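You operate a simulated robot arm through the tools that you are given. There is no shell and no other tool.

Carry out the task below with a simulated two-armed robot. There is one attempt and no reset: what you move stays moved.

Task
Set the zero knob back to 0, then run the blue wheel from the reject tray for a reading.
Fine: slide against the wheel; switch off once the figure shows and leave the wheel seated.

The check looks at the end state, three seconds after you hand in, the way a careful person would. Anything else that was tipped, shoved, dropped, spilled or broken makes it a failure.

Robot
Two 6-joint arms with fingered hands on one trunk that stands fixed in place. Base frame: the origin is at the foot of the trunk, x ahead of it, y to its left, z up. Units: m, degrees, N and s.
The left shoulder is at [0.07, 0.168, 1.388], the right one opposite. With the tool pointing down near the work surface each hand reaches from about 0.42 to 0.7 m from the base axis, measured 20 degrees to its own side. Payload 4 kg a hand.
The TCP of each hand is the grasp point between the finger pads, 0.026 m short of the fingertips. In the tool frame z runs along the fingers and y along their closing line. The gripper opens to 0.132 m. The gripper's body begins 0.073 m behind the TCP. The gripper is a hand of 3 fingers: y runs from the thumb to the fingers, the wrist lies at [0, 0, -0.224] in the tool frame, and closing takes about 1.5 s.
Orientation is that of the tool frame in the base frame, as a unit quaternion [w, x, y, z]. With the fingers straight down and closing along the base's y, the tool's x points along the base's -x, its y along +y and its z along -z.

Tools
- The arms move only by the tool apply_moves. It takes "left_deltas", "right_deltas" or both (then of equal length, played together; a hand with none holds still); each is a list of rows, each an object of numbers (a shift or turn left out is 0, a gripper value left out holds the last): "x", "y", "z": the shift along the base's x, y, z in units of 50 mm (1.0 is 50 mm); "ax", "ay", "az": the turn, a rotation vector about the base's x, y, z in units of 5 degrees (1.0 is 5 degrees). In form: [{"x": .., "y": .., "z": .., "ax": .., "ay": .., "az": ..}, ...]. A call has 1 to 20 rows; each row shifts and turns the commanded pose from where the row before left it. "left_fingers" and "right_fingers" are, for a hand that has rows, the opening, from 0 (shut) to 1 (fully open), set as the call begins (left out, the last holds). A call with a number of a shift or a turn outside -1 to 1 is refused whole. A row lasts 0.2 s, in which the tool goes at most 0.05 m and 8.6 degrees; a call with a longer step from one row to the next is refused whole, and so is a gripper value outside its range. Where a pose cannot be reached the arm comes as near as it can. A force on the tool above 50 N (or 10 N above the force at the start of the call, whichever is more), or a blocked arm, ends the call early, and 0.2 s more pass. Each finger travels about 0.108 m/s and halts on what it meets, pressing with about 24 N; the grip force reading is that of the motor and also rises with nothing between the fingers. The clock runs only during rows and for 0.2 s after the last one: add rows that do not move to give the fingers time. The reply holds the time, the measured pose of the TCP, the force on the tool along the base axes, the opening and the grip force, in the units named above and with some noise, with the torque about the TCP (base axes, N m) and any sound that the robot's microphone picked up.
- Cameras (640 x 400 px; columns grow to the right, rows downward): "scene" is now at [0.1237, 0.0466, 1.6162]; the picture's right is [0.52, -0.85, 0.00], its down [-0.51, -0.31, -0.81] and it looks along [0.69, 0.42, -0.59] (base axes); focal length 365 px, centre (320, 200). "left" rides on the left gripper at [-0.062, 0.003, -0.092] in its tool frame; the picture's right is [-0.05, -1.00, 0.00], its down [0.83, -0.04, -0.56] and it looks along [0.55, -0.03, 0.83] (tool axes); focal length 230 px, centre (320, 200). "right" rides on the right gripper at [0.062, 0.003, -0.092] in its tool frame; the picture's right is [-0.05, 1.00, 0.00], its down [-0.83, -0.04, -0.56] and it looks along [-0.55, -0.03, 0.83] (tool axes); focal length 230 px, centre (320, 200). There is no depth. A picture from a camera that has moved, and an enlarged one, comes with that camera's place and axes in the base frame and with its lens.
- capture(camera): a new picture of that camera. It takes no simulated time.
- raise_lower(by): slides the trunk up (or, below 0, down) by that many m; the arms and the scene camera ride with it, the base frame stays. It gives what a move gives, with no picture.
- move_fingers(finger1, finger2, thumb_bend, hand): sets how far each is bent, from 0 (flat) to 1 (curled in); at 0.3 the hand is open as for a grip, at 0.7 the pads meet at the TCP. One left out holds its place. A second passes; each finger stops where it meets its share of the squeeze, and holds until it gets a number again. A gripper value or a shape takes the hand back. It gives what a move gives, with no picture; readings hold the bend of each and the force on the fingers (four entries, about 0 where the hand has none), thumb and palm.
- preshape(shape, hand): the hand has 3 fingers and takes this shape, open, in about a second: jaw (thumb against the fingers, like two jaws); tri (thumb and two fingers); tip (a fingertip pinch); poke (one finger out to press); point (the index stretched); flat (the hand flat); cup (the hand cupped); fist (a fist). The gripper value then closes the fingers along that shape, each until it touches; the sizes above hold for jaw. It gives what a move gives, with no picture.
- pan_tilt(pan, tilt): turns the head with the scene camera to pan (to the left, within 86 degrees either way) and tilt (down, from -29 to 69), counted from straight ahead of the robot. It gives what a move gives.
- inspect(camera, box): a new picture of the part [left, top, right, bottom] of that camera's present view, enlarged. It takes no simulated time.
- job_done(): hands the job in; it is judged then, once.

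Nothing tells you positions but the pictures and the camera data. Unless the task says otherwise, let go and move clear before handing in.

The tools are called as a command line: name --argument value ..., lists and objects as JSON in quotes. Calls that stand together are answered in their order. apply_moves: Moves the arms, as the interface text tells. Its arguments: {"type":"object","properties":{"left_deltas":{"type":"array","items":{"type":"object","properties":{"x":{"type":"number"},"y":{"type":"number"},"z":{"type":"number"},"ax":{"type":"number"},"ay":{"type":"number"},"az":{"type":"number"}}}},"left_fingers":{"type":"number"},"right_deltas":{"type":"array","items":{"type":"object","properties":{"x":{"type":"number"},"y":{"type":"number"},"z":{"type":"number"},"ax":{"type":"number"},"ay":{"type":"number"},"az":{"type":"number"}}}},"right_fingers":{"type":"number"}},"required":[]} The other tools are called the same way: raise_lower (by) slides the trunk up or down; preshape (shape, hand) gives the hand a shape; move_fingers (finger1, finger2, thumb_bend, hand) moves the fingers one by one; pan_tilt (pan, tilt) turns the head that bears the scene camera; capture (camera) takes a picture; inspect (camera, box) takes an enlarged picture of a part of a camera's view; job_done () hands the job in.

At the start:

```text
t: 0.0
left_position: [0.3936, 0.4792, 1.2606]
left_orientation: [0.0, 0.0, 1.0, 0.0]
left_contact_force: [-0.8, -0.4, 0.2]
left_torque: [-0.01, -0.01, -0.01]
left_gripper_width: 0.132
left_gripper_force: 0.0
left_shape: jaw
left_bend: [0.3, 0.3, 0.3]
left_finger forces: [0.0, 0.0, 0.0, 0.1, 0.1, 0.1]
right_position: [0.6197, 0.0048, 1.3816]
right_orientation: [0.0, 0.0, 1.0, 0.0]
right_contact_force: [0.6, 0.6, 0.1]
right_torque: [0.0, 0.0, -0.01]
right_gripper_width: 0.1318
right_gripper_force: 0.1
right_shape: jaw
right_bend: [0.3, 0.3, 0.3]
right_finger forces: [0.0, 0.0, 0.1, 0.0, 0.0, 0.0]
trunk travel left (down, up): [-0.834, 0.106]
head pan, tilt: [31.3, 36.3]
```

scene: 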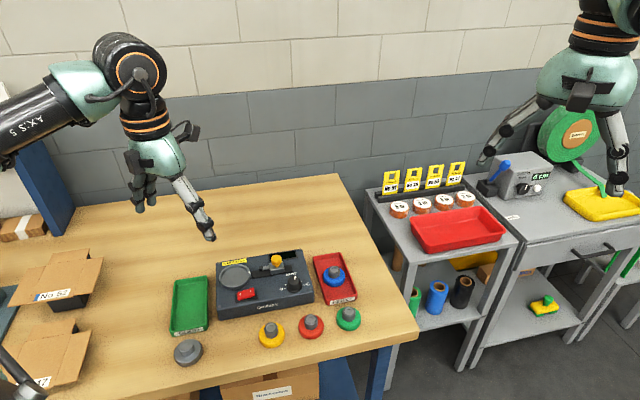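
right: 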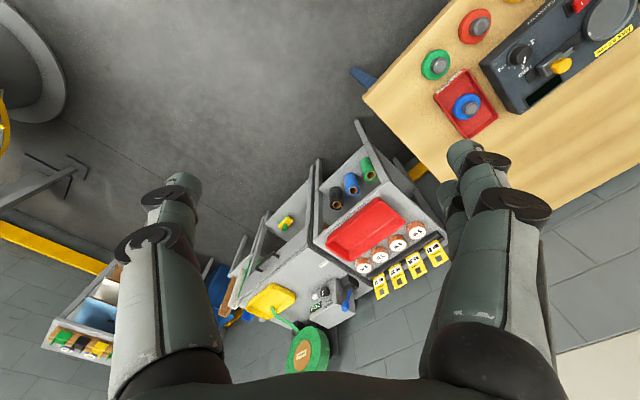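
left: 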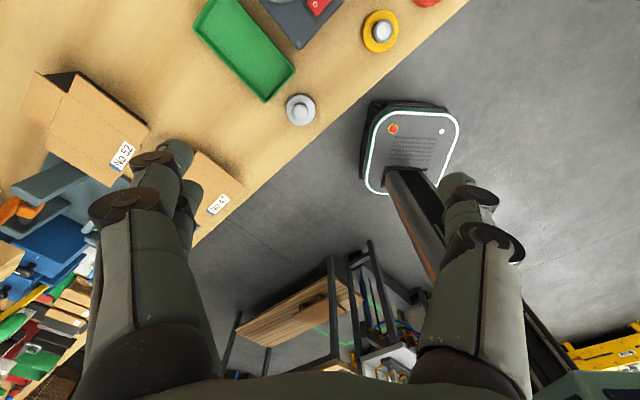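

I see a wooden bench with a dark instrument (round plate, red rocker, yellow slide, black knob), a green tray, a red reject tray holding a blue wheel, and other wheels. I'll look closer at the instrument first.

inspect --camera "scene" --box '[200, 230, 370, 340]'

inspect --camera "right" --box '[400, 0, 640, 150]'

capture --camera "scene"

```text
3.64 times, centred on (285, 285) of scene
camera zoom: at [0.1237, 0.0466, 1.6162], right [0.52, -0.85, 0.0], down [-0.51, -0.31, -0.81], along [0.69, 0.42, -0.59], focal length 1326 px, centre (447, -109)
```

zoom: 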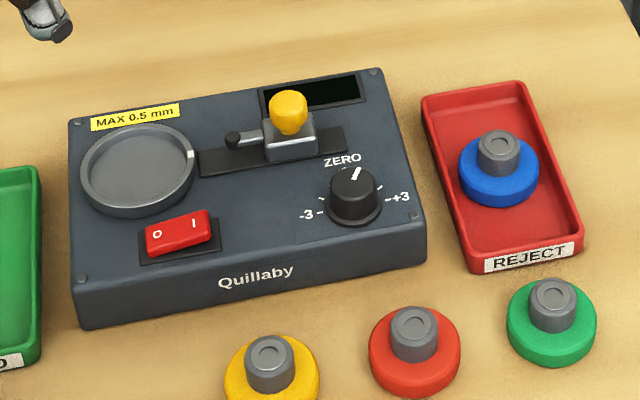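

```text
2.67 times, centred on (520, 75) of right
camera zoom: at [0.5585, 0.0082, 1.4739], right [0.05, 1.0, 0.0], down [0.83, -0.04, 0.56], along [0.55, -0.03, -0.83], focal length 614 px, centre (-213, 533)
```

zoom: 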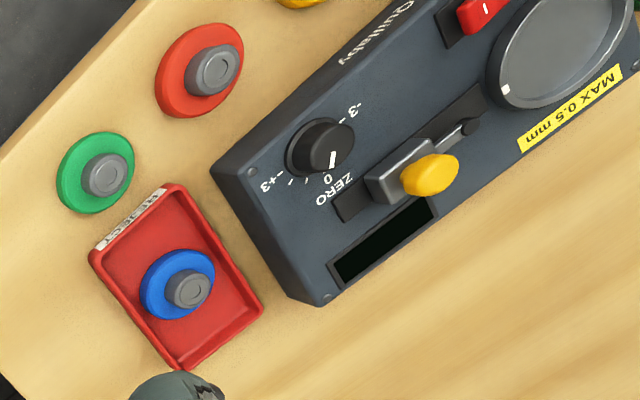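

```text
taken
camera scene: at [0.1237, 0.0466, 1.6162], right [0.52, -0.85, 0.0], down [-0.51, -0.31, -0.81], along [0.69, 0.42, -0.59], focal length 365 px, centre (320, 200)
```

scene: 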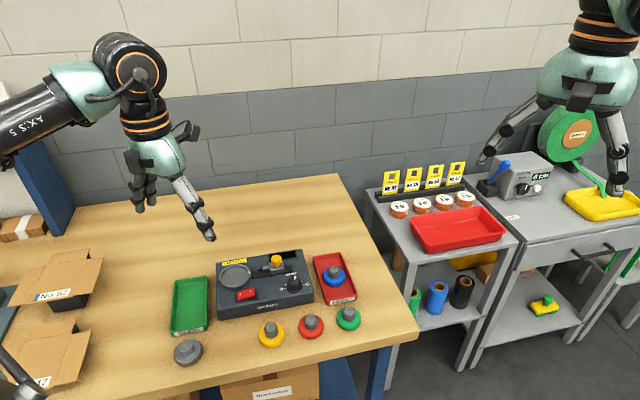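

inspect --camera "scene" --box '[260, 240, 330, 310]'

inspect --camera "right" --box '[490, 20, 590, 100]'

inspect --camera "scene" --box '[210, 240, 280, 310]'

```text
5.71 times, centred on (295, 275) of scene
camera zoom: at [0.1237, 0.0466, 1.6162], right [0.52, -0.85, 0.0], down [-0.51, -0.31, -0.81], along [0.69, 0.42, -0.59], focal length 2083 px, centre (463, -229)
```

zoom: 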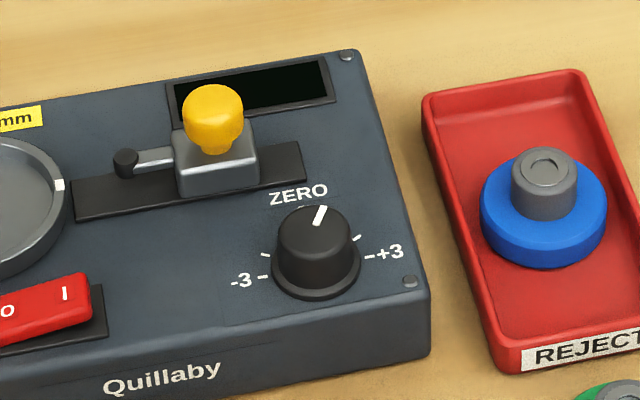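

```text
5.00 times, centred on (540, 60) of right
camera zoom: at [0.5585, 0.0082, 1.4739], right [0.05, 1.0, 0.0], down [0.83, -0.04, 0.56], along [0.55, -0.03, -0.83], focal length 1150 px, centre (-780, 900)
```

zoom: 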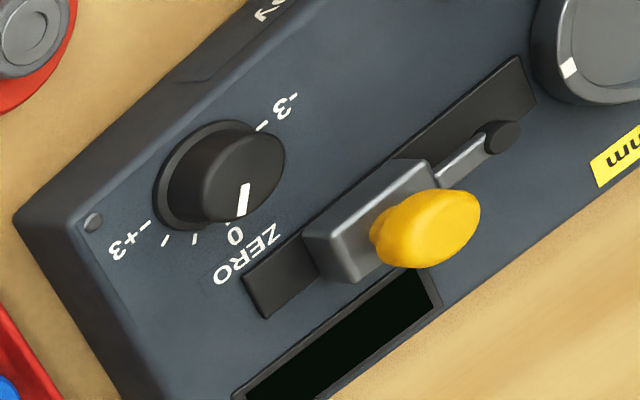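

```text
5.71 times, centred on (245, 275) of scene
camera zoom: at [0.1237, 0.0466, 1.6162], right [0.52, -0.85, 0.0], down [-0.51, -0.31, -0.81], along [0.69, 0.42, -0.59], focal length 2083 px, centre (749, -229)
```

zoom: 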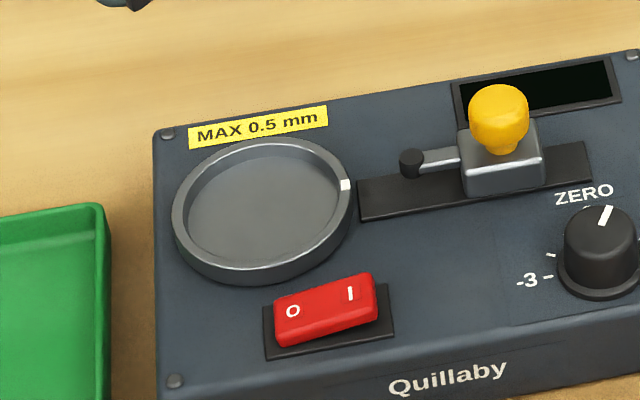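

The instrument sits around (0.58, 0.47) at z≈0.92, with the dial pointer off its 0 mark. The blue wheel's hub top is near (0.69, 0.345, 0.92). I'll lower the trunk for reach and turn the left hand so that its camera faces forward.

raise_lower --by -0.12

apply_moves --left_deltas '[{"az": 1}, {"az": 1}, {"az": 1}, {"az": 1}, {"az": 1}, {"az": 1}, {"az": 1}, {"az": 1}, {"az": 1}, {"az": 1}, {"az": 1}, {"az": 1}]'

capture --camera "scene"

capture --camera "left"

```text
t: 1.5
left_position: [0.3915, 0.4793, 1.1412]
left_orientation: [0.001, 0.0, 1.0, 0.0]
left_contact_force: [0.5, 0.7, 0.1]
left_torque: [-0.03, 0.01, -0.04]
left_gripper_width: 0.1321
left_gripper_force: 0.0
left_shape: jaw
left_bend: [0.3, 0.3, 0.3]
left_finger forces: [0.1, 0.0, 0.0, 0.0, 0.0, 0.1]
right_position: [0.6192, 0.0045, 1.2613]
right_orientation: [0.0, 0.0, 1.0, 0.001]
right_contact_force: [0.2, 0.4, 0.0]
right_torque: [-0.02, -0.01, -0.01]
right_gripper_width: 0.1316
right_gripper_force: 0.1
right_shape: jaw
right_bend: [0.3, 0.3, 0.3]
right_finger forces: [0.1, 0.0, 0.1, 0.0, 0.0, 0.0]
trunk travel left (down, up): [-0.714, 0.226]
head pan, tilt: [31.3, 36.3]
```

```text
t: 4.1
left_position: [0.392, 0.4803, 1.1399]
left_orientation: [-0.001, -0.501, 0.866, -0.001]
left_contact_force: [-0.1, -0.6, 0.2]
left_torque: [0.02, 0.01, 0.0]
left_gripper_width: 0.1322
left_gripper_force: 0.1
left_shape: jaw
left_bend: [0.3, 0.3, 0.3]
left_finger forces: [0.0, 0.0, 0.1, 0.0, 0.0, 0.0]
right_position: [0.6194, 0.0051, 1.2609]
right_orientation: [0.0, -0.001, 1.0, -0.001]
right_contact_force: [-0.6, 0.6, 0.0]
right_torque: [0.03, -0.01, -0.01]
right_gripper_width: 0.132
right_gripper_force: 0.0
right_shape: jaw
right_bend: [0.3, 0.3, 0.3]
right_finger forces: [0.0, 0.1, 0.0, 0.0, 0.0, 0.1]
trunk travel left (down, up): [-0.714, 0.226]
head pan, tilt: [31.3, 36.3]
```

```text
taken
camera scene: at [0.1237, 0.0466, 1.4962], right [0.52, -0.85, 0.0], down [-0.51, -0.31, -0.81], along [0.69, 0.42, -0.59], focal length 365 px, centre (320, 200)
```

scene: 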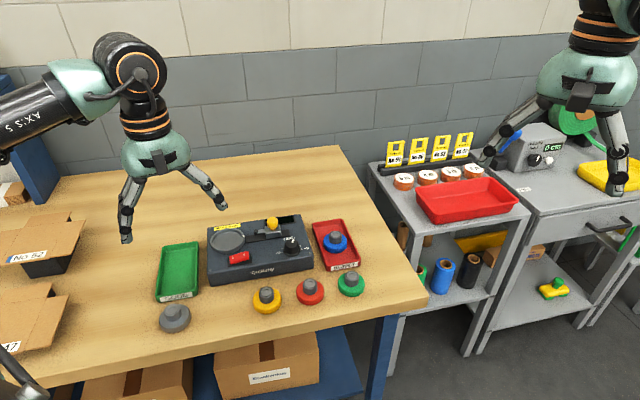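

```text
taken
camera left: at [0.4216, 0.5331, 1.233], right [0.89, -0.45, 0.0], down [-0.38, -0.74, 0.56], along [-0.25, -0.5, -0.83], focal length 230 px, centre (320, 200)
```

left: 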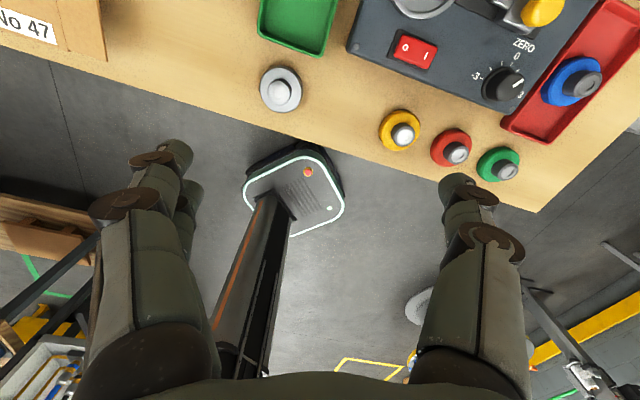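

apply_moves --left_deltas '[{"az": 1}, {"az": 1}, {"az": 1}, {"az": 1}, {"az": 1}, {"az": 1}, {"az": 1}, {"az": 1}, {"az": 1}, {"az": 1}, {"az": 1}, {"az": 1}, {"az": 1}, {"az": 1}, {"az": 1}, {"az": 1}, {"az": 1}, {"az": 1}]'

capture --camera "left"

capture --camera "scene"

```text
t: 7.9
left_position: [0.3933, 0.4798, 1.1403]
left_orientation: [0.0, 0.966, -0.258, 0.0]
left_contact_force: [-0.3, 0.3, 0.5]
left_torque: [0.0, 0.05, 0.0]
left_gripper_width: 0.1319
left_gripper_force: 0.2
left_shape: jaw
left_bend: [0.3, 0.3, 0.3]
left_finger forces: [0.0, 0.0, 0.0, 0.0, 0.0, 0.0]
right_position: [0.6206, 0.0047, 1.2623]
right_orientation: [0.0, 0.0, 1.0, 0.0]
right_contact_force: [0.4, 0.4, -0.5]
right_torque: [0.0, -0.03, 0.0]
right_gripper_width: 0.1318
right_gripper_force: 0.0
right_shape: jaw
right_bend: [0.3, 0.3, 0.3]
right_finger forces: [0.1, 0.0, 0.1, 0.0, 0.0, 0.1]
trunk travel left (down, up): [-0.714, 0.226]
head pan, tilt: [31.3, 36.3]
```

```text
taken
camera left: at [0.3388, 0.5064, 1.2329], right [0.45, 0.89, 0.0], down [0.74, -0.38, 0.56], along [0.49, -0.25, -0.83], focal length 230 px, centre (320, 200)
```

left: 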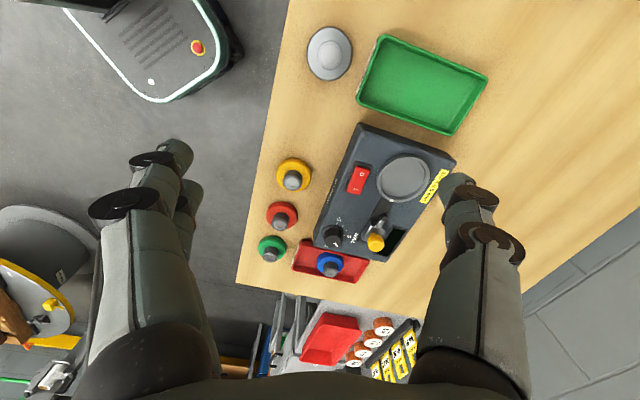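

```text
taken
camera scene: at [0.1237, 0.0466, 1.4962], right [0.52, -0.85, 0.0], down [-0.51, -0.31, -0.81], along [0.69, 0.42, -0.59], focal length 365 px, centre (320, 200)
```

scene: 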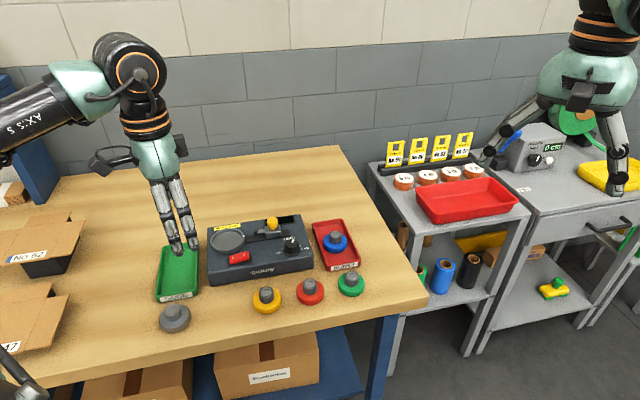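

inspect --camera "left" --box '[300, 115, 470, 285]'

inspect --camera "left" --box '[305, 205, 395, 285]'

inspect --camera "scene" --box '[190, 200, 370, 310]'

```text
2.35 times, centred on (385, 200) of left
camera zoom: at [0.3388, 0.5064, 1.2329], right [0.45, 0.89, 0.0], down [0.74, -0.38, 0.56], along [0.49, -0.25, -0.83], focal length 541 px, centre (167, 200)
```

zoom: 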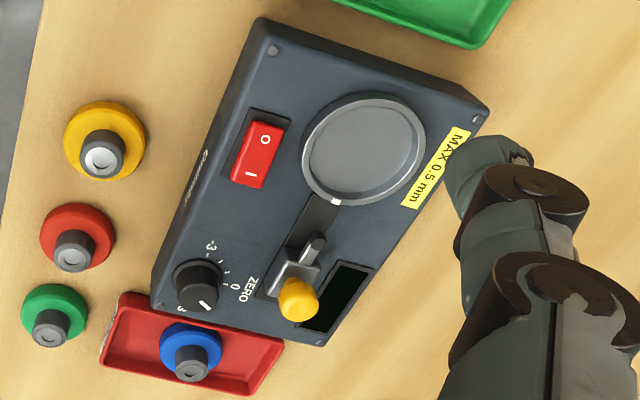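

```text
5.00 times, centred on (350, 245) of left
camera zoom: at [0.3388, 0.5064, 1.2329], right [0.45, 0.89, 0.0], down [0.74, -0.38, 0.56], along [0.49, -0.25, -0.83], focal length 1150 px, centre (170, -25)
```

zoom: 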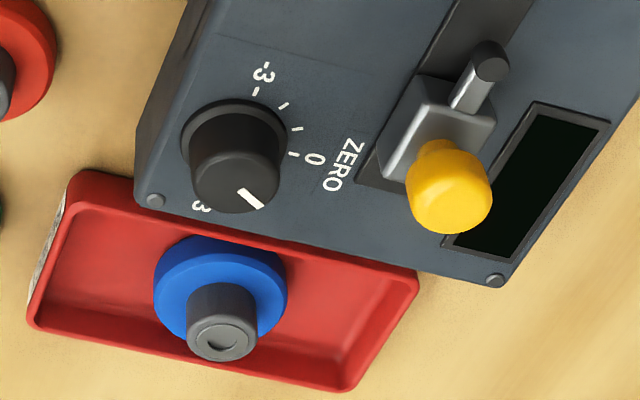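

```text
3.56 times, centred on (280, 255) of scene
camera zoom: at [0.1237, 0.0466, 1.4962], right [0.52, -0.85, 0.0], down [-0.51, -0.31, -0.81], along [0.69, 0.42, -0.59], focal length 1296 px, centre (462, 4)
```

zoom: 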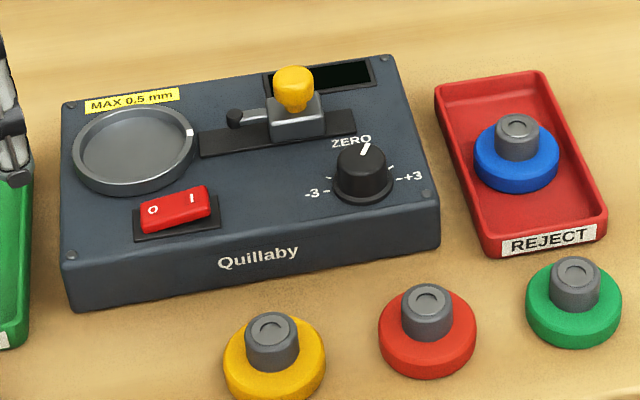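

The instrument's top is at z≈0.926 and it is yawed -45°. The knob centre is about (0.591, 0.402) with the pointer near +1, the dish is at (0.538, 0.544), the yellow handle at (0.609, 0.467), and the blue hub at (0.692, 0.350). I'll lower the trunk a bit more, then bring the left hand above the knob with the thumb facing the pointer.

raise_lower --by -0.08

apply_moves --left_deltas '[{"az": -1, "x": 0.4, "y": -0.15}, {"az": -1, "x": 0.4, "y": -0.15}, {"az": -1, "x": 0.4, "y": -0.15}, {"az": -1, "x": 0.4, "y": -0.15}, {"az": -1, "x": 0.4, "y": -0.15}, {"az": -1, "x": 0.4, "y": -0.15}, {"az": -1, "x": 0.4, "y": -0.15}, {"az": -1, "x": 0.4, "y": -0.15}, {"az": -1, "x": 0.4, "y": -0.2}, {}, {}]' --left_fingers 0.5

capture --camera "scene"

capture --camera "left"

```text
t: 9.1
left_position: [0.3926, 0.4804, 1.0612]
left_orientation: [0.0, 0.966, -0.258, 0.0]
left_contact_force: [-0.1, -0.1, 0.3]
left_torque: [-0.04, -0.03, 0.02]
left_gripper_width: 0.1318
left_gripper_force: 0.0
left_shape: jaw
left_bend: [0.3, 0.3, 0.3]
left_finger forces: [0.0, 0.0, 0.1, 0.1, 0.0, 0.0]
right_position: [0.6196, 0.0053, 1.1821]
right_orientation: [0.0, 0.0, 1.0, 0.0]
right_contact_force: [-0.1, -0.2, -0.1]
right_torque: [-0.03, 0.01, -0.03]
right_gripper_width: 0.1321
right_gripper_force: 0.0
right_shape: jaw
right_bend: [0.3, 0.3, 0.3]
right_finger forces: [0.0, 0.1, 0.0, 0.0, 0.0, 0.1]
trunk travel left (down, up): [-0.634, 0.306]
head pan, tilt: [31.3, 36.3]
```

```text
t: 11.5
left_position: [0.5286, 0.4462, 1.0511]
left_orientation: [0.001, 0.793, -0.609, 0.0]
left_contact_force: [-0.2, -0.5, 0.5]
left_torque: [0.02, 0.04, 0.0]
left_gripper_width: 0.0665
left_gripper_force: 0.0
left_shape: jaw
left_bend: [0.73, 0.73, 0.7]
left_finger forces: [0.0, 0.1, 0.0, 0.1, 0.0, 0.0]
left hand out of reach, approached as far as the arm can: row 7, 8, 9
right_position: [0.62, 0.0041, 1.1808]
right_orientation: [0.0, 0.0, 1.0, 0.001]
right_contact_force: [0.7, -0.5, 0.6]
right_torque: [0.0, 0.0, 0.01]
right_gripper_width: 0.1318
right_gripper_force: 0.0
right_shape: jaw
right_bend: [0.3, 0.3, 0.3]
right_finger forces: [0.1, 0.0, 0.0, 0.0, 0.0, 0.0]
trunk travel left (down, up): [-0.634, 0.306]
head pan, tilt: [31.3, 36.3]
```

```text
taken
camera scene: at [0.1238, 0.0466, 1.4162], right [0.52, -0.85, 0.0], down [-0.51, -0.31, -0.81], along [0.69, 0.42, -0.59], focal length 365 px, centre (320, 200)
```

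scene: 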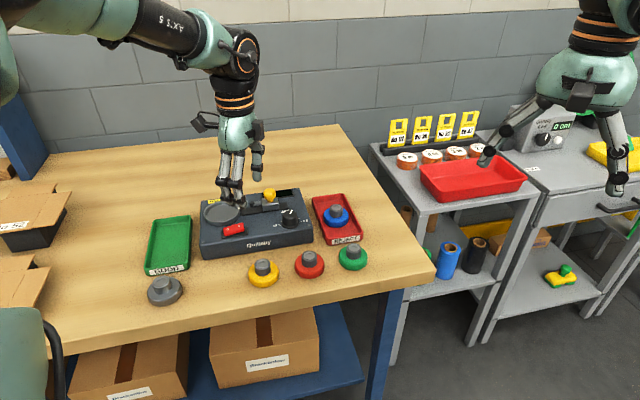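

```text
taken
camera left: at [0.5101, 0.5035, 1.1432], right [0.95, 0.31, 0.0], down [0.26, -0.79, 0.56], along [0.17, -0.53, -0.83], focal length 230 px, centre (320, 200)
```

left: 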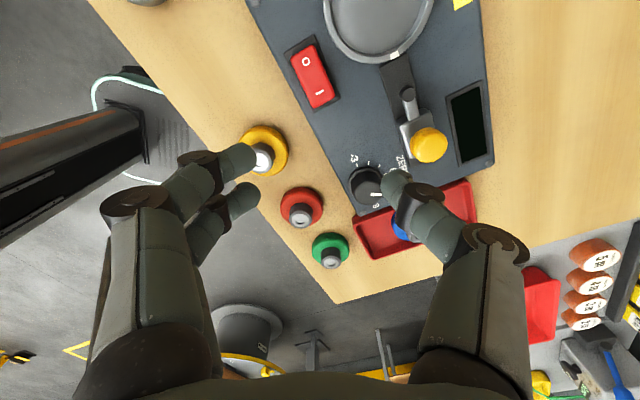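

The hand stopped short: the arm reports out of reach at (0.53, 0.45), even though that is within the nominal reach. I'll test whether yaw or height is the limit.

apply_moves --left_deltas '[{}]'

apply_moves --left_deltas '[{"az": 1}, {"az": 1}, {"az": 1}, {"az": 1}, {"az": 1}, {"az": 1}, {}]'

```text
t: 11.9
left_position: [0.5278, 0.4465, 1.0519]
left_orientation: [0.001, 0.793, -0.609, 0.001]
left_contact_force: [0.0, -0.6, -0.4]
left_torque: [-0.02, 0.02, 0.01]
left_gripper_width: 0.0665
left_gripper_force: 0.1
left_shape: jaw
left_bend: [0.73, 0.73, 0.7]
left_finger forces: [0.1, 0.0, 0.0, 0.1, 0.1, 0.0]
right_position: [0.6203, 0.0044, 1.1825]
right_orientation: [0.0, 0.001, 1.0, 0.001]
right_contact_force: [0.1, 0.3, -0.4]
right_torque: [0.0, -0.02, 0.0]
right_gripper_width: 0.1318
right_gripper_force: 0.0
right_shape: jaw
right_bend: [0.3, 0.3, 0.3]
right_finger forces: [0.1, 0.1, 0.1, 0.1, 0.1, 0.1]
trunk travel left (down, up): [-0.634, 0.306]
head pan, tilt: [31.3, 36.3]
```

```text
t: 13.5
left_position: [0.5283, 0.4456, 1.0516]
left_orientation: [0.0, 0.924, -0.382, 0.0]
left_contact_force: [-0.6, 0.3, 0.0]
left_torque: [0.0, -0.04, 0.01]
left_gripper_width: 0.0666
left_gripper_force: 0.2
left_shape: jaw
left_bend: [0.73, 0.73, 0.7]
left_finger forces: [0.0, 0.0, 0.0, 0.0, 0.1, 0.1]
right_position: [0.6204, 0.0043, 1.1817]
right_orientation: [0.0, 0.0, 1.0, 0.0]
right_contact_force: [-0.3, 0.3, -0.2]
right_torque: [0.01, 0.02, 0.01]
right_gripper_width: 0.132
right_gripper_force: 0.0
right_shape: jaw
right_bend: [0.3, 0.3, 0.3]
right_finger forces: [0.0, 0.0, 0.0, 0.1, 0.0, 0.0]
trunk travel left (down, up): [-0.634, 0.306]
head pan, tilt: [31.3, 36.3]
```

apply_moves --left_deltas '[{"x": 0.2}, {"x": 0.2}, {}]'

capture --camera "scene"

```text
t: 14.3
left_position: [0.5372, 0.4554, 1.0496]
left_orientation: [0.0, 0.924, -0.383, 0.001]
left_contact_force: [0.0, 0.1, -0.1]
left_torque: [-0.03, -0.03, -0.01]
left_gripper_width: 0.0666
left_gripper_force: 0.0
left_shape: jaw
left_bend: [0.73, 0.73, 0.7]
left_finger forces: [0.0, 0.1, 0.0, 0.1, 0.1, 0.1]
left hand out of reach, approached as far as the arm can: row 1, 2
right_position: [0.6202, 0.0044, 1.1816]
right_orientation: [0.0, 0.0, 1.0, 0.0]
right_contact_force: [0.2, -0.7, 0.3]
right_torque: [-0.02, 0.01, -0.01]
right_gripper_width: 0.1318
right_gripper_force: 0.0
right_shape: jaw
right_bend: [0.3, 0.3, 0.3]
right_finger forces: [0.0, 0.0, 0.1, 0.0, 0.0, 0.0]
trunk travel left (down, up): [-0.634, 0.306]
head pan, tilt: [31.3, 36.3]
```

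```text
taken
camera scene: at [0.1235, 0.0464, 1.4163], right [0.52, -0.85, 0.0], down [-0.51, -0.31, -0.81], along [0.69, 0.42, -0.59], focal length 365 px, centre (320, 200)
```

scene: 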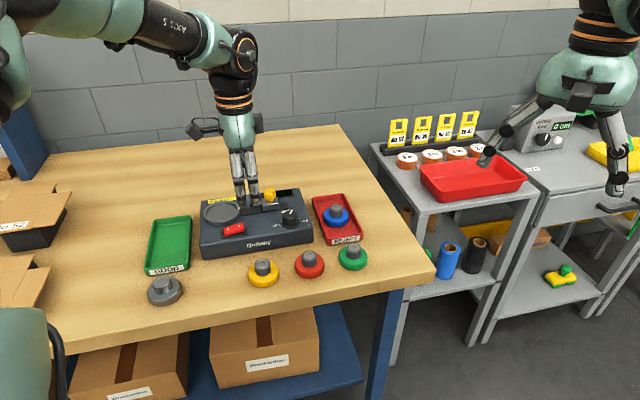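

raise_lower --by 0.2

apply_moves --left_deltas '[{"z": -0.5}, {"z": -0.5}, {"z": -0.5}, {"z": -0.5}, {"z": -0.5}, {"z": -0.5}]'

apply_moves --left_deltas '[{"x": 0.3, "y": -0.3}, {"x": 0.3, "y": -0.3}, {"x": 0.3, "y": -0.3}, {}]'

capture --camera "scene"

```text
t: 16.4
left_position: [0.5381, 0.4564, 1.2491]
left_orientation: [0.0, 0.924, -0.382, 0.0]
left_contact_force: [0.3, 0.7, 0.6]
left_torque: [-0.01, 0.01, -0.01]
left_gripper_width: 0.0665
left_gripper_force: 0.1
left_shape: jaw
left_bend: [0.73, 0.73, 0.7]
left_finger forces: [0.1, 0.0, 0.0, 0.1, 0.0, 0.1]
right_position: [0.621, 0.0036, 1.3811]
right_orientation: [0.0, 0.0, 1.0, 0.0]
right_contact_force: [-0.1, 0.2, 0.3]
right_torque: [0.01, 0.0, -0.01]
right_gripper_width: 0.1316
right_gripper_force: 0.2
right_shape: jaw
right_bend: [0.3, 0.3, 0.3]
right_finger forces: [0.0, 0.0, 0.1, 0.0, 0.1, 0.0]
trunk travel left (down, up): [-0.834, 0.106]
head pan, tilt: [31.3, 36.3]
```

```text
t: 17.8
left_position: [0.537, 0.4568, 1.0986]
left_orientation: [0.0, 0.924, -0.383, 0.001]
left_contact_force: [0.6, -0.2, -0.4]
left_torque: [0.02, 0.01, 0.03]
left_gripper_width: 0.0667
left_gripper_force: 0.0
left_shape: jaw
left_bend: [0.73, 0.73, 0.7]
left_finger forces: [0.1, 0.0, 0.1, 0.0, 0.0, 0.1]
right_position: [0.6216, 0.0046, 1.3819]
right_orientation: [-0.002, 0.0, 1.0, 0.0]
right_contact_force: [-0.3, 0.2, -1.2]
right_torque: [0.01, 0.01, 0.02]
right_gripper_width: 0.1318
right_gripper_force: 0.0
right_shape: jaw
right_bend: [0.3, 0.3, 0.3]
right_finger forces: [0.0, 0.0, 0.1, 0.0, 0.0, 0.1]
trunk travel left (down, up): [-0.834, 0.106]
head pan, tilt: [31.3, 36.3]
```

```text
t: 18.8
left_position: [0.535, 0.4482, 1.1049]
left_orientation: [0.001, 0.924, -0.383, 0.001]
left_contact_force: [-0.3, 0.4, -0.1]
left_torque: [0.02, 0.0, 0.0]
left_gripper_width: 0.0667
left_gripper_force: 0.0
left_shape: jaw
left_bend: [0.73, 0.73, 0.7]
left_finger forces: [0.0, 0.1, 0.0, 0.1, 0.0, 0.0]
left hand out of reach, approached as far as the arm can: row 1, 2, 3
right_position: [0.6196, 0.0046, 1.3818]
right_orientation: [0.001, 0.0, 1.0, 0.001]
right_contact_force: [-0.1, 0.4, -0.5]
right_torque: [0.01, 0.03, 0.01]
right_gripper_width: 0.1318
right_gripper_force: 0.1
right_shape: jaw
right_bend: [0.3, 0.3, 0.3]
right_finger forces: [0.1, 0.0, 0.0, 0.0, 0.0, 0.0]
trunk travel left (down, up): [-0.834, 0.106]
head pan, tilt: [31.3, 36.3]
```

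```text
taken
camera scene: at [0.1237, 0.0465, 1.6162], right [0.52, -0.85, 0.0], down [-0.51, -0.31, -0.81], along [0.69, 0.42, -0.59], focal length 365 px, centre (320, 200)
```

scene: 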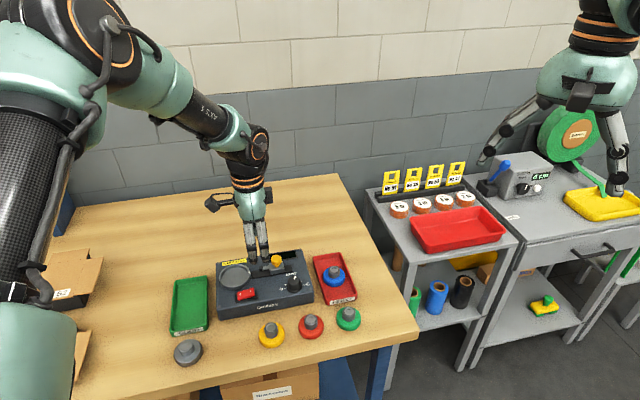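

The limit stays on the same line whatever the height, so the wound-up wrist branch is probably the cause. I'll unwind the yaw back past the starting one, to tool x at about 135°. That keeps the same closing axis with the thumb on the other side, and I'll retest reach there.

apply_moves --left_deltas '[{"az": -1, "x": -0.2}, {"az": -1, "x": -0.2}, {"az": -1, "x": -0.2}, {"az": -1, "x": -0.2}, {"az": -1}, {"az": -1}, {"az": -1}, {"az": -1}, {"az": -1}, {"az": -1}, {"az": -1}, {"az": -1}, {"az": -1}, {"az": -1}, {"az": -1}, {"az": -1}, {"az": -1}, {"az": -1}, {"az": -1}, {"az": -1}]'

apply_moves --left_deltas '[{"az": -1}, {"az": -1}, {"az": -1}, {"az": -1}, {"az": -1}, {"az": -1}, {"az": -1}, {"az": -1}, {"az": -1}, {"az": -1}, {"az": -1}, {"az": -1}, {"az": -1}, {"az": -1}, {"az": -1}, {"az": -1}]'

apply_moves --left_deltas '[{"x": 0.5, "y": -0.3}, {"x": 0.5, "y": -0.3}, {"x": 0.5, "y": -0.3}, {"x": 0.5, "y": -0.1}, {}]'

capture --camera "scene"

capture --camera "left"

```text
t: 23.0
left_position: [0.4936, 0.4484, 1.1043]
left_orientation: [0.0, -0.3, 0.954, 0.0]
left_contact_force: [0.9, 0.0, -0.4]
left_torque: [0.0, 0.03, -0.05]
left_gripper_width: 0.0666
left_gripper_force: 0.1
left_shape: jaw
left_bend: [0.73, 0.73, 0.7]
left_finger forces: [0.0, 0.0, 0.0, 0.0, 0.0, 0.0]
right_position: [0.62, 0.0048, 1.3818]
right_orientation: [0.0, 0.0, 1.0, 0.0]
right_contact_force: [0.1, 0.0, -0.3]
right_torque: [0.01, 0.03, 0.06]
right_gripper_width: 0.132
right_gripper_force: 0.0
right_shape: jaw
right_bend: [0.3, 0.3, 0.3]
right_finger forces: [0.0, 0.0, 0.1, 0.1, 0.1, 0.0]
trunk travel left (down, up): [-0.834, 0.106]
head pan, tilt: [31.3, 36.3]
```

```text
t: 26.4
left_position: [0.4948, 0.448, 1.1053]
left_orientation: [-0.001, 0.383, 0.924, 0.0]
left_contact_force: [-0.1, 0.2, -0.1]
left_torque: [-0.05, 0.0, 0.0]
left_gripper_width: 0.0668
left_gripper_force: 0.0
left_shape: jaw
left_bend: [0.73, 0.73, 0.7]
left_finger forces: [0.0, 0.0, 0.0, 0.0, 0.0, 0.1]
right_position: [0.6203, 0.0042, 1.3809]
right_orientation: [0.0, 0.001, 1.0, 0.0]
right_contact_force: [0.7, -0.5, -0.4]
right_torque: [-0.02, -0.02, 0.0]
right_gripper_width: 0.1318
right_gripper_force: 0.1
right_shape: jaw
right_bend: [0.3, 0.3, 0.3]
right_finger forces: [0.0, 0.1, 0.0, 0.0, 0.0, 0.0]
trunk travel left (down, up): [-0.834, 0.106]
head pan, tilt: [31.3, 36.3]
```

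```text
t: 27.6
left_position: [0.5318, 0.4449, 1.1096]
left_orientation: [-0.001, 0.383, 0.924, 0.0]
left_contact_force: [0.0, -0.5, -0.3]
left_torque: [0.0, 0.02, 0.02]
left_gripper_width: 0.0667
left_gripper_force: 0.1
left_shape: jaw
left_bend: [0.73, 0.73, 0.7]
left_finger forces: [0.1, 0.1, 0.1, 0.0, 0.0, 0.0]
left hand out of reach, approached as far as the arm can: row 2, 3, 4
right_position: [0.6202, 0.0041, 1.3813]
right_orientation: [-0.001, 0.0, 1.0, 0.0]
right_contact_force: [-0.6, 0.2, -0.3]
right_torque: [0.04, 0.0, 0.0]
right_gripper_width: 0.1318
right_gripper_force: 0.0
right_shape: jaw
right_bend: [0.3, 0.3, 0.3]
right_finger forces: [0.1, 0.1, 0.0, 0.0, 0.0, 0.0]
trunk travel left (down, up): [-0.834, 0.106]
head pan, tilt: [31.3, 36.3]
```

```text
taken
camera scene: at [0.1244, 0.0464, 1.6162], right [0.52, -0.85, 0.0], down [-0.51, -0.31, -0.81], along [0.69, 0.42, -0.59], focal length 365 px, centre (320, 200)
```

scene: 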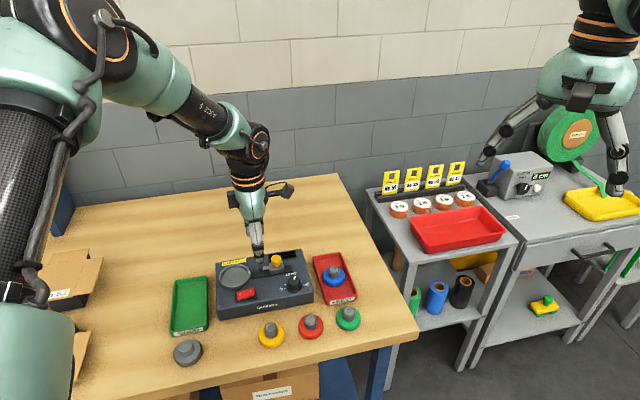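

```text
taken
camera left: at [0.5787, 0.402, 1.2011], right [-0.67, -0.74, 0.0], down [-0.62, 0.56, 0.56], along [-0.41, 0.37, -0.83], focal length 230 px, centre (320, 200)
```

left: 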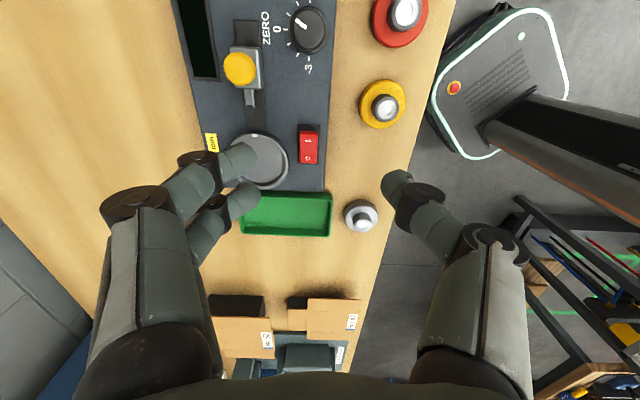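

apply_moves --left_deltas '[{"x": -0.5, "z": 0.4}, {"x": -0.5, "z": 0.4}, {"x": -0.5, "z": 0.4}, {"y": -0.5}, {"y": -0.5}, {"y": -0.5}, {"y": -0.5}, {"y": -0.5}, {"y": -0.5}, {}]'

capture --camera "scene"

```text
t: 29.8
left_position: [0.4227, 0.3389, 1.1684]
left_orientation: [0.0, 0.382, 0.924, 0.0]
left_contact_force: [-0.2, 0.4, 0.1]
left_torque: [0.02, -0.01, 0.02]
left_gripper_width: 0.0667
left_gripper_force: 0.0
left_shape: jaw
left_bend: [0.73, 0.73, 0.7]
left_finger forces: [0.1, 0.1, 0.1, 0.0, 0.0, 0.0]
left hand out of reach, approached as far as the arm can: row 7, 8, 9
right_position: [0.6195, 0.0048, 1.381]
right_orientation: [0.0, -0.001, 1.0, 0.001]
right_contact_force: [0.4, 0.5, 0.2]
right_torque: [0.02, -0.05, 0.03]
right_gripper_width: 0.132
right_gripper_force: 0.1
right_shape: jaw
right_bend: [0.3, 0.3, 0.3]
right_finger forces: [0.1, 0.1, 0.0, 0.0, 0.1, 0.0]
trunk travel left (down, up): [-0.834, 0.106]
head pan, tilt: [31.3, 36.3]
```

```text
taken
camera scene: at [0.1239, 0.0466, 1.6162], right [0.52, -0.85, 0.0], down [-0.51, -0.31, -0.81], along [0.69, 0.42, -0.59], focal length 365 px, centre (320, 200)
```

scene: 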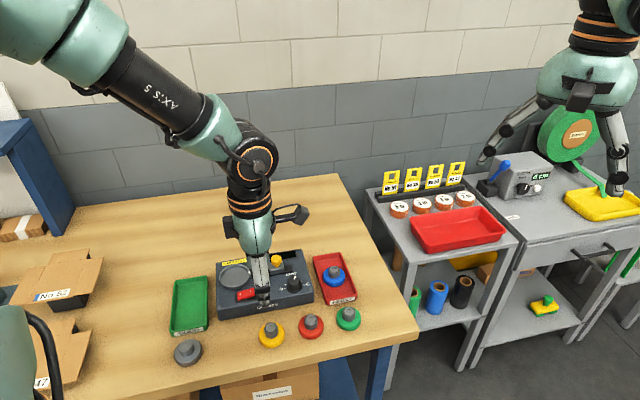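

The limit is a fixed vertical plane about x − y ≈ 0.084, whatever the yaw or radius, so it looks like a shoulder-azimuth limit in the arm's current branch. I'll look at the arm's configuration with the head camera.

pan_tilt --pan 75 --tilt 15

capture --camera "scene"

pan_tilt --pan -60 --tilt 20

capture --camera "scene"

```text
t: 30.9
left_position: [0.4232, 0.3398, 1.1678]
left_orientation: [0.001, 0.383, 0.924, 0.0]
left_contact_force: [-0.1, 0.1, 0.3]
left_torque: [-0.04, -0.01, -0.01]
left_gripper_width: 0.0667
left_gripper_force: 0.2
left_shape: jaw
left_bend: [0.73, 0.73, 0.7]
left_finger forces: [0.0, 0.1, 0.1, 0.0, 0.0, 0.0]
right_position: [0.6195, 0.003, 1.3818]
right_orientation: [0.0, 0.0, 1.0, 0.0]
right_contact_force: [-0.9, 0.2, 0.6]
right_torque: [0.03, 0.01, 0.03]
right_gripper_width: 0.1321
right_gripper_force: 0.0
right_shape: jaw
right_bend: [0.3, 0.3, 0.3]
right_finger forces: [0.0, 0.1, 0.1, 0.0, 0.0, 0.1]
trunk travel left (down, up): [-0.834, 0.106]
head pan, tilt: [75.0, 15.0]
```

```text
taken
camera scene: at [0.0733, 0.0913, 1.6502], right [0.97, -0.26, 0.0], down [-0.07, -0.25, -0.97], along [0.25, 0.93, -0.26], focal length 365 px, centre (320, 200)
```

scene: 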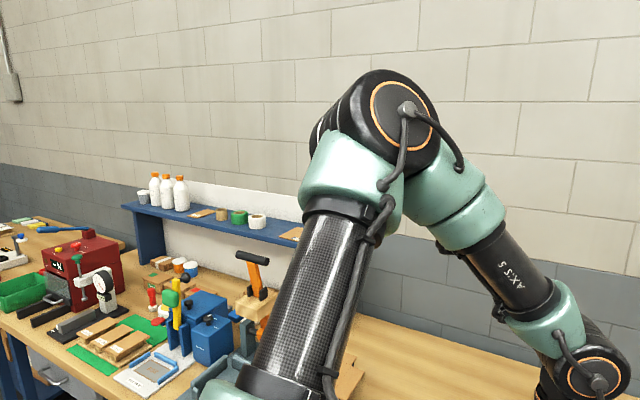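

```text
t: 33.1
left_position: [0.4229, 0.3401, 1.1684]
left_orientation: [0.0, 0.383, 0.924, -0.001]
left_contact_force: [-0.3, -0.1, 1.0]
left_torque: [0.02, -0.01, -0.04]
left_gripper_width: 0.0666
left_gripper_force: 0.1
left_shape: jaw
left_bend: [0.73, 0.73, 0.7]
left_finger forces: [0.0, 0.0, 0.0, 0.0, 0.1, 0.0]
right_position: [0.6208, 0.0048, 1.3815]
right_orientation: [0.0, 0.0, 1.0, 0.0]
right_contact_force: [1.1, 0.0, 0.1]
right_torque: [-0.02, 0.02, -0.04]
right_gripper_width: 0.1318
right_gripper_force: 0.0
right_shape: jaw
right_bend: [0.3, 0.3, 0.3]
right_finger forces: [0.0, 0.0, 0.1, 0.0, 0.0, 0.0]
trunk travel left (down, up): [-0.834, 0.106]
head pan, tilt: [-60.0, 20.0]
```

```text
taken
camera scene: at [0.0957, -0.0794, 1.6421], right [-0.87, -0.5, 0.0], down [-0.17, 0.3, -0.94], along [0.47, -0.81, -0.34], focal length 365 px, centre (320, 200)
```

scene: 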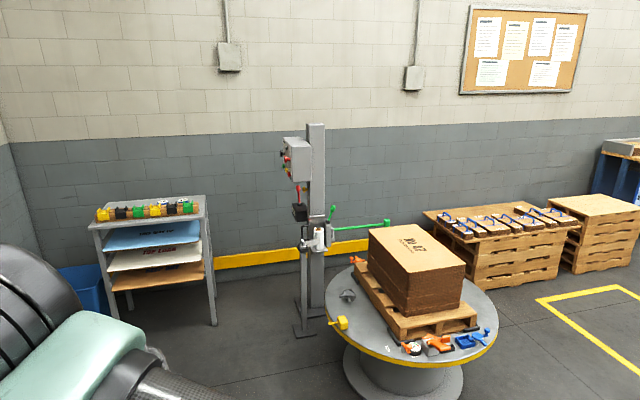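

pan_tilt --pan -20 --tilt 20

capture --camera "scene"

pan_tilt --pan 40 --tilt 10

capture --camera "scene"

```text
t: 34.2
left_position: [0.4228, 0.3392, 1.1687]
left_orientation: [0.0, 0.383, 0.924, 0.0]
left_contact_force: [0.0, 0.1, 0.1]
left_torque: [-0.01, 0.02, 0.01]
left_gripper_width: 0.0669
left_gripper_force: 0.1
left_shape: jaw
left_bend: [0.73, 0.73, 0.7]
left_finger forces: [0.1, 0.0, 0.0, 0.1, 0.0, 0.1]
right_position: [0.6209, 0.0052, 1.3813]
right_orientation: [0.0, 0.0, 1.0, -0.001]
right_contact_force: [0.4, 0.0, -0.7]
right_torque: [-0.02, 0.01, 0.02]
right_gripper_width: 0.1321
right_gripper_force: 0.1
right_shape: jaw
right_bend: [0.3, 0.3, 0.3]
right_finger forces: [0.0, 0.0, 0.1, 0.0, 0.0, 0.0]
trunk travel left (down, up): [-0.834, 0.106]
head pan, tilt: [-20.0, 20.0]
```

```text
taken
camera scene: at [0.1366, -0.0307, 1.6421], right [-0.34, -0.94, 0.0], down [-0.32, 0.12, -0.94], along [0.88, -0.32, -0.34], focal length 365 px, centre (320, 200)
```

scene: 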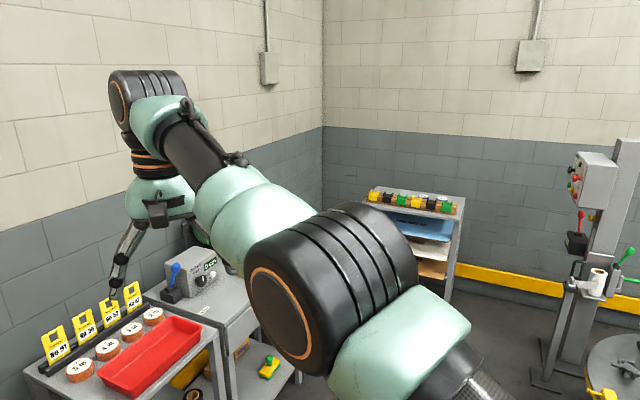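

```text
t: 35.5
left_position: [0.4226, 0.3393, 1.1687]
left_orientation: [-0.001, 0.383, 0.924, 0.0]
left_contact_force: [0.1, -0.5, 0.7]
left_torque: [-0.02, 0.01, -0.01]
left_gripper_width: 0.0667
left_gripper_force: 0.0
left_shape: jaw
left_bend: [0.73, 0.73, 0.7]
left_finger forces: [0.0, 0.0, 0.0, 0.0, 0.1, 0.0]
right_position: [0.6188, 0.0048, 1.381]
right_orientation: [0.001, 0.0, 1.0, 0.001]
right_contact_force: [0.5, 0.1, 0.6]
right_torque: [-0.03, -0.02, -0.02]
right_gripper_width: 0.1319
right_gripper_force: 0.1
right_shape: jaw
right_bend: [0.3, 0.3, 0.3]
right_finger forces: [0.1, 0.0, 0.0, 0.0, 0.0, 0.1]
trunk travel left (down, up): [-0.834, 0.106]
head pan, tilt: [40.0, 10.0]
```

```text
taken
camera scene: at [0.1204, 0.0609, 1.6583], right [0.64, -0.77, 0.0], down [-0.13, -0.11, -0.98], along [0.75, 0.63, -0.17], focal length 365 px, centre (320, 200)
```

scene: 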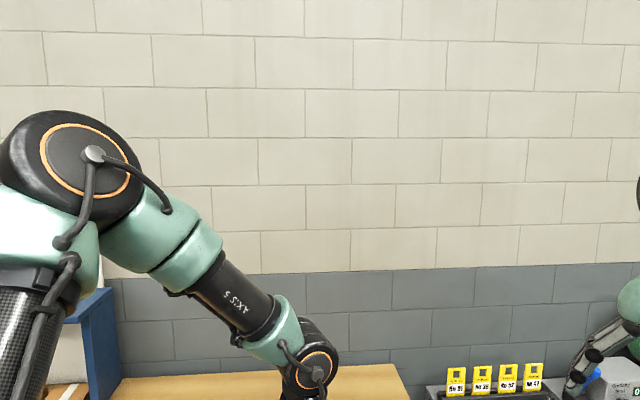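

I'll probe the boundary in more places: inward at greater height, and with a slight tool tilt.

apply_moves --left_deltas '[{"z": 0.6}, {"z": 0.6}, {"z": 0.6}, {"z": 0.6}, {"z": 0.6}, {"z": 0.6}, {}]'

apply_moves --left_deltas '[{"y": -0.2}, {"y": -0.2}, {"y": -0.2}, {"y": -0.2}, {}]'

capture --camera "scene"

apply_moves --left_deltas '[{"ax": 1, "ay": 1}, {"ax": 1, "ay": 1}, {"ax": 1, "ay": 1}, {}]'

```text
t: 37.1
left_position: [0.4077, 0.3622, 1.3427]
left_orientation: [0.001, 0.383, 0.924, 0.001]
left_contact_force: [-0.4, 0.2, -0.4]
left_torque: [-0.01, 0.0, 0.01]
left_gripper_width: 0.0667
left_gripper_force: 0.1
left_shape: jaw
left_bend: [0.73, 0.73, 0.7]
left_finger forces: [0.1, 0.0, 0.0, 0.0, 0.1, 0.0]
left hand out of reach, approached as far as the arm can: row 2, 3, 4, 5, 6
right_position: [0.6201, 0.005, 1.3819]
right_orientation: [0.0, 0.0, 1.0, 0.0]
right_contact_force: [0.1, -0.2, 0.8]
right_torque: [-0.01, -0.02, 0.03]
right_gripper_width: 0.1319
right_gripper_force: 0.0
right_shape: jaw
right_bend: [0.3, 0.3, 0.3]
right_finger forces: [0.0, 0.1, 0.1, 0.0, 0.1, 0.0]
trunk travel left (down, up): [-0.834, 0.106]
head pan, tilt: [40.0, 10.0]
```

```text
t: 38.3
left_position: [0.3902, 0.3468, 1.3325]
left_orientation: [-0.001, 0.383, 0.924, 0.0]
left_contact_force: [-0.4, -0.6, 0.5]
left_torque: [0.02, 0.03, 0.01]
left_gripper_width: 0.0668
left_gripper_force: 0.0
left_shape: jaw
left_bend: [0.73, 0.73, 0.7]
left_finger forces: [0.1, 0.0, 0.1, 0.0, 0.1, 0.0]
left hand out of reach, approached as far as the arm can: row 1, 2, 3, 4
right_position: [0.6199, 0.0045, 1.3811]
right_orientation: [0.0, 0.0, 1.0, 0.0]
right_contact_force: [0.3, 0.1, 0.0]
right_torque: [-0.01, 0.0, -0.01]
right_gripper_width: 0.1319
right_gripper_force: 0.1
right_shape: jaw
right_bend: [0.3, 0.3, 0.3]
right_finger forces: [0.1, 0.0, 0.1, 0.1, 0.0, 0.0]
trunk travel left (down, up): [-0.834, 0.106]
head pan, tilt: [40.0, 10.0]
```

```text
taken
camera scene: at [0.1202, 0.061, 1.6584], right [0.64, -0.77, 0.0], down [-0.13, -0.11, -0.98], along [0.75, 0.63, -0.17], focal length 365 px, centre (320, 200)
```

scene: 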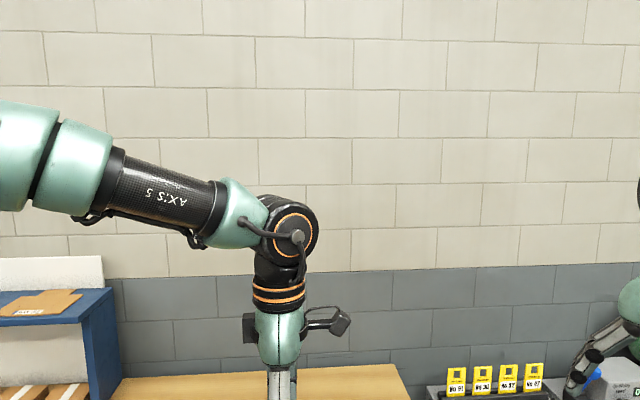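

```text
t: 39.3
left_position: [0.3517, 0.4053, 1.3163]
left_orientation: [-0.171, 0.376, 0.908, 0.07]
left_contact_force: [-0.8, 0.1, 0.6]
left_torque: [0.01, 0.01, -0.02]
left_gripper_width: 0.0666
left_gripper_force: 0.0
left_shape: jaw
left_bend: [0.73, 0.73, 0.7]
left_finger forces: [0.0, 0.1, 0.1, 0.0, 0.0, 0.0]
left hand out of reach, approached as far as the arm can: row 1, 2, 3
right_position: [0.6208, 0.0037, 1.3813]
right_orientation: [0.0, 0.0, 1.0, -0.001]
right_contact_force: [-0.4, 0.1, -0.8]
right_torque: [0.03, 0.0, 0.0]
right_gripper_width: 0.132
right_gripper_force: 0.0
right_shape: jaw
right_bend: [0.3, 0.3, 0.3]
right_finger forces: [0.0, 0.0, 0.0, 0.1, 0.0, 0.0]
trunk travel left (down, up): [-0.834, 0.106]
head pan, tilt: [40.0, 10.0]
```

pan_tilt --pan 86 --tilt 60

capture --camera "scene"

pan_tilt --pan -86 --tilt 60

capture --camera "scene"

```text
t: 40.5
left_position: [0.3527, 0.4056, 1.3154]
left_orientation: [-0.17, 0.376, 0.908, 0.071]
left_contact_force: [-1.2, 1.2, -1.0]
left_torque: [0.03, -0.01, 0.0]
left_gripper_width: 0.0668
left_gripper_force: 0.0
left_shape: jaw
left_bend: [0.73, 0.73, 0.7]
left_finger forces: [0.0, 0.0, 0.0, 0.1, 0.0, 0.1]
right_position: [0.6197, 0.0048, 1.3815]
right_orientation: [0.0, -0.001, 1.0, 0.0]
right_contact_force: [0.5, -0.4, 0.4]
right_torque: [0.02, 0.01, 0.02]
right_gripper_width: 0.1316
right_gripper_force: 0.1
right_shape: jaw
right_bend: [0.3, 0.3, 0.3]
right_finger forces: [0.1, 0.0, 0.0, 0.0, 0.0, 0.0]
trunk travel left (down, up): [-0.834, 0.106]
head pan, tilt: [85.9, 60.0]
```

```text
taken
camera scene: at [0.0539, 0.0677, 1.584], right [1.0, -0.07, 0.0], down [-0.06, -0.86, -0.5], along [0.04, 0.5, -0.87], focal length 365 px, centre (320, 200)
```

scene: 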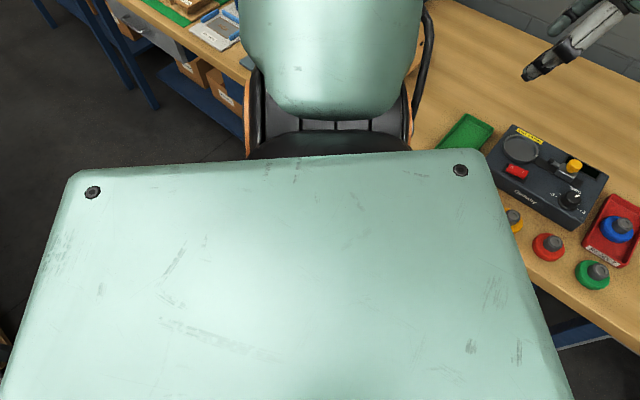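

```text
t: 43.1
left_position: [0.352, 0.4054, 1.3163]
left_orientation: [-0.171, 0.377, 0.908, 0.07]
left_contact_force: [-0.2, 0.7, 0.4]
left_torque: [0.01, 0.03, -0.02]
left_gripper_width: 0.0665
left_gripper_force: 0.0
left_shape: jaw
left_bend: [0.73, 0.73, 0.7]
left_finger forces: [0.0, 0.1, 0.1, 0.0, 0.1, 0.0]
right_position: [0.619, 0.0045, 1.3817]
right_orientation: [0.0, 0.0, 1.0, 0.0]
right_contact_force: [-0.1, 0.8, 0.7]
right_torque: [0.0, 0.01, 0.01]
right_gripper_width: 0.1318
right_gripper_force: 0.0
right_shape: jaw
right_bend: [0.3, 0.3, 0.3]
right_finger forces: [0.0, 0.0, 0.1, 0.0, 0.0, 0.0]
trunk travel left (down, up): [-0.834, 0.106]
head pan, tilt: [-85.9, 60.0]
```

```text
taken
camera scene: at [0.0538, -0.0653, 1.5839], right [-1.0, -0.07, 0.0], down [-0.06, 0.86, -0.5], along [0.04, -0.5, -0.87], focal length 365 px, centre (320, 200)
```

scene: 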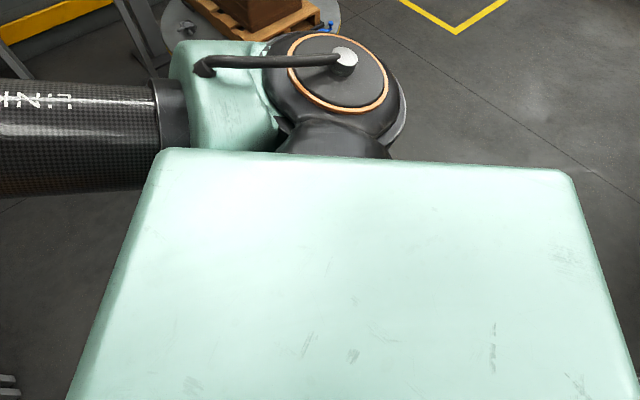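

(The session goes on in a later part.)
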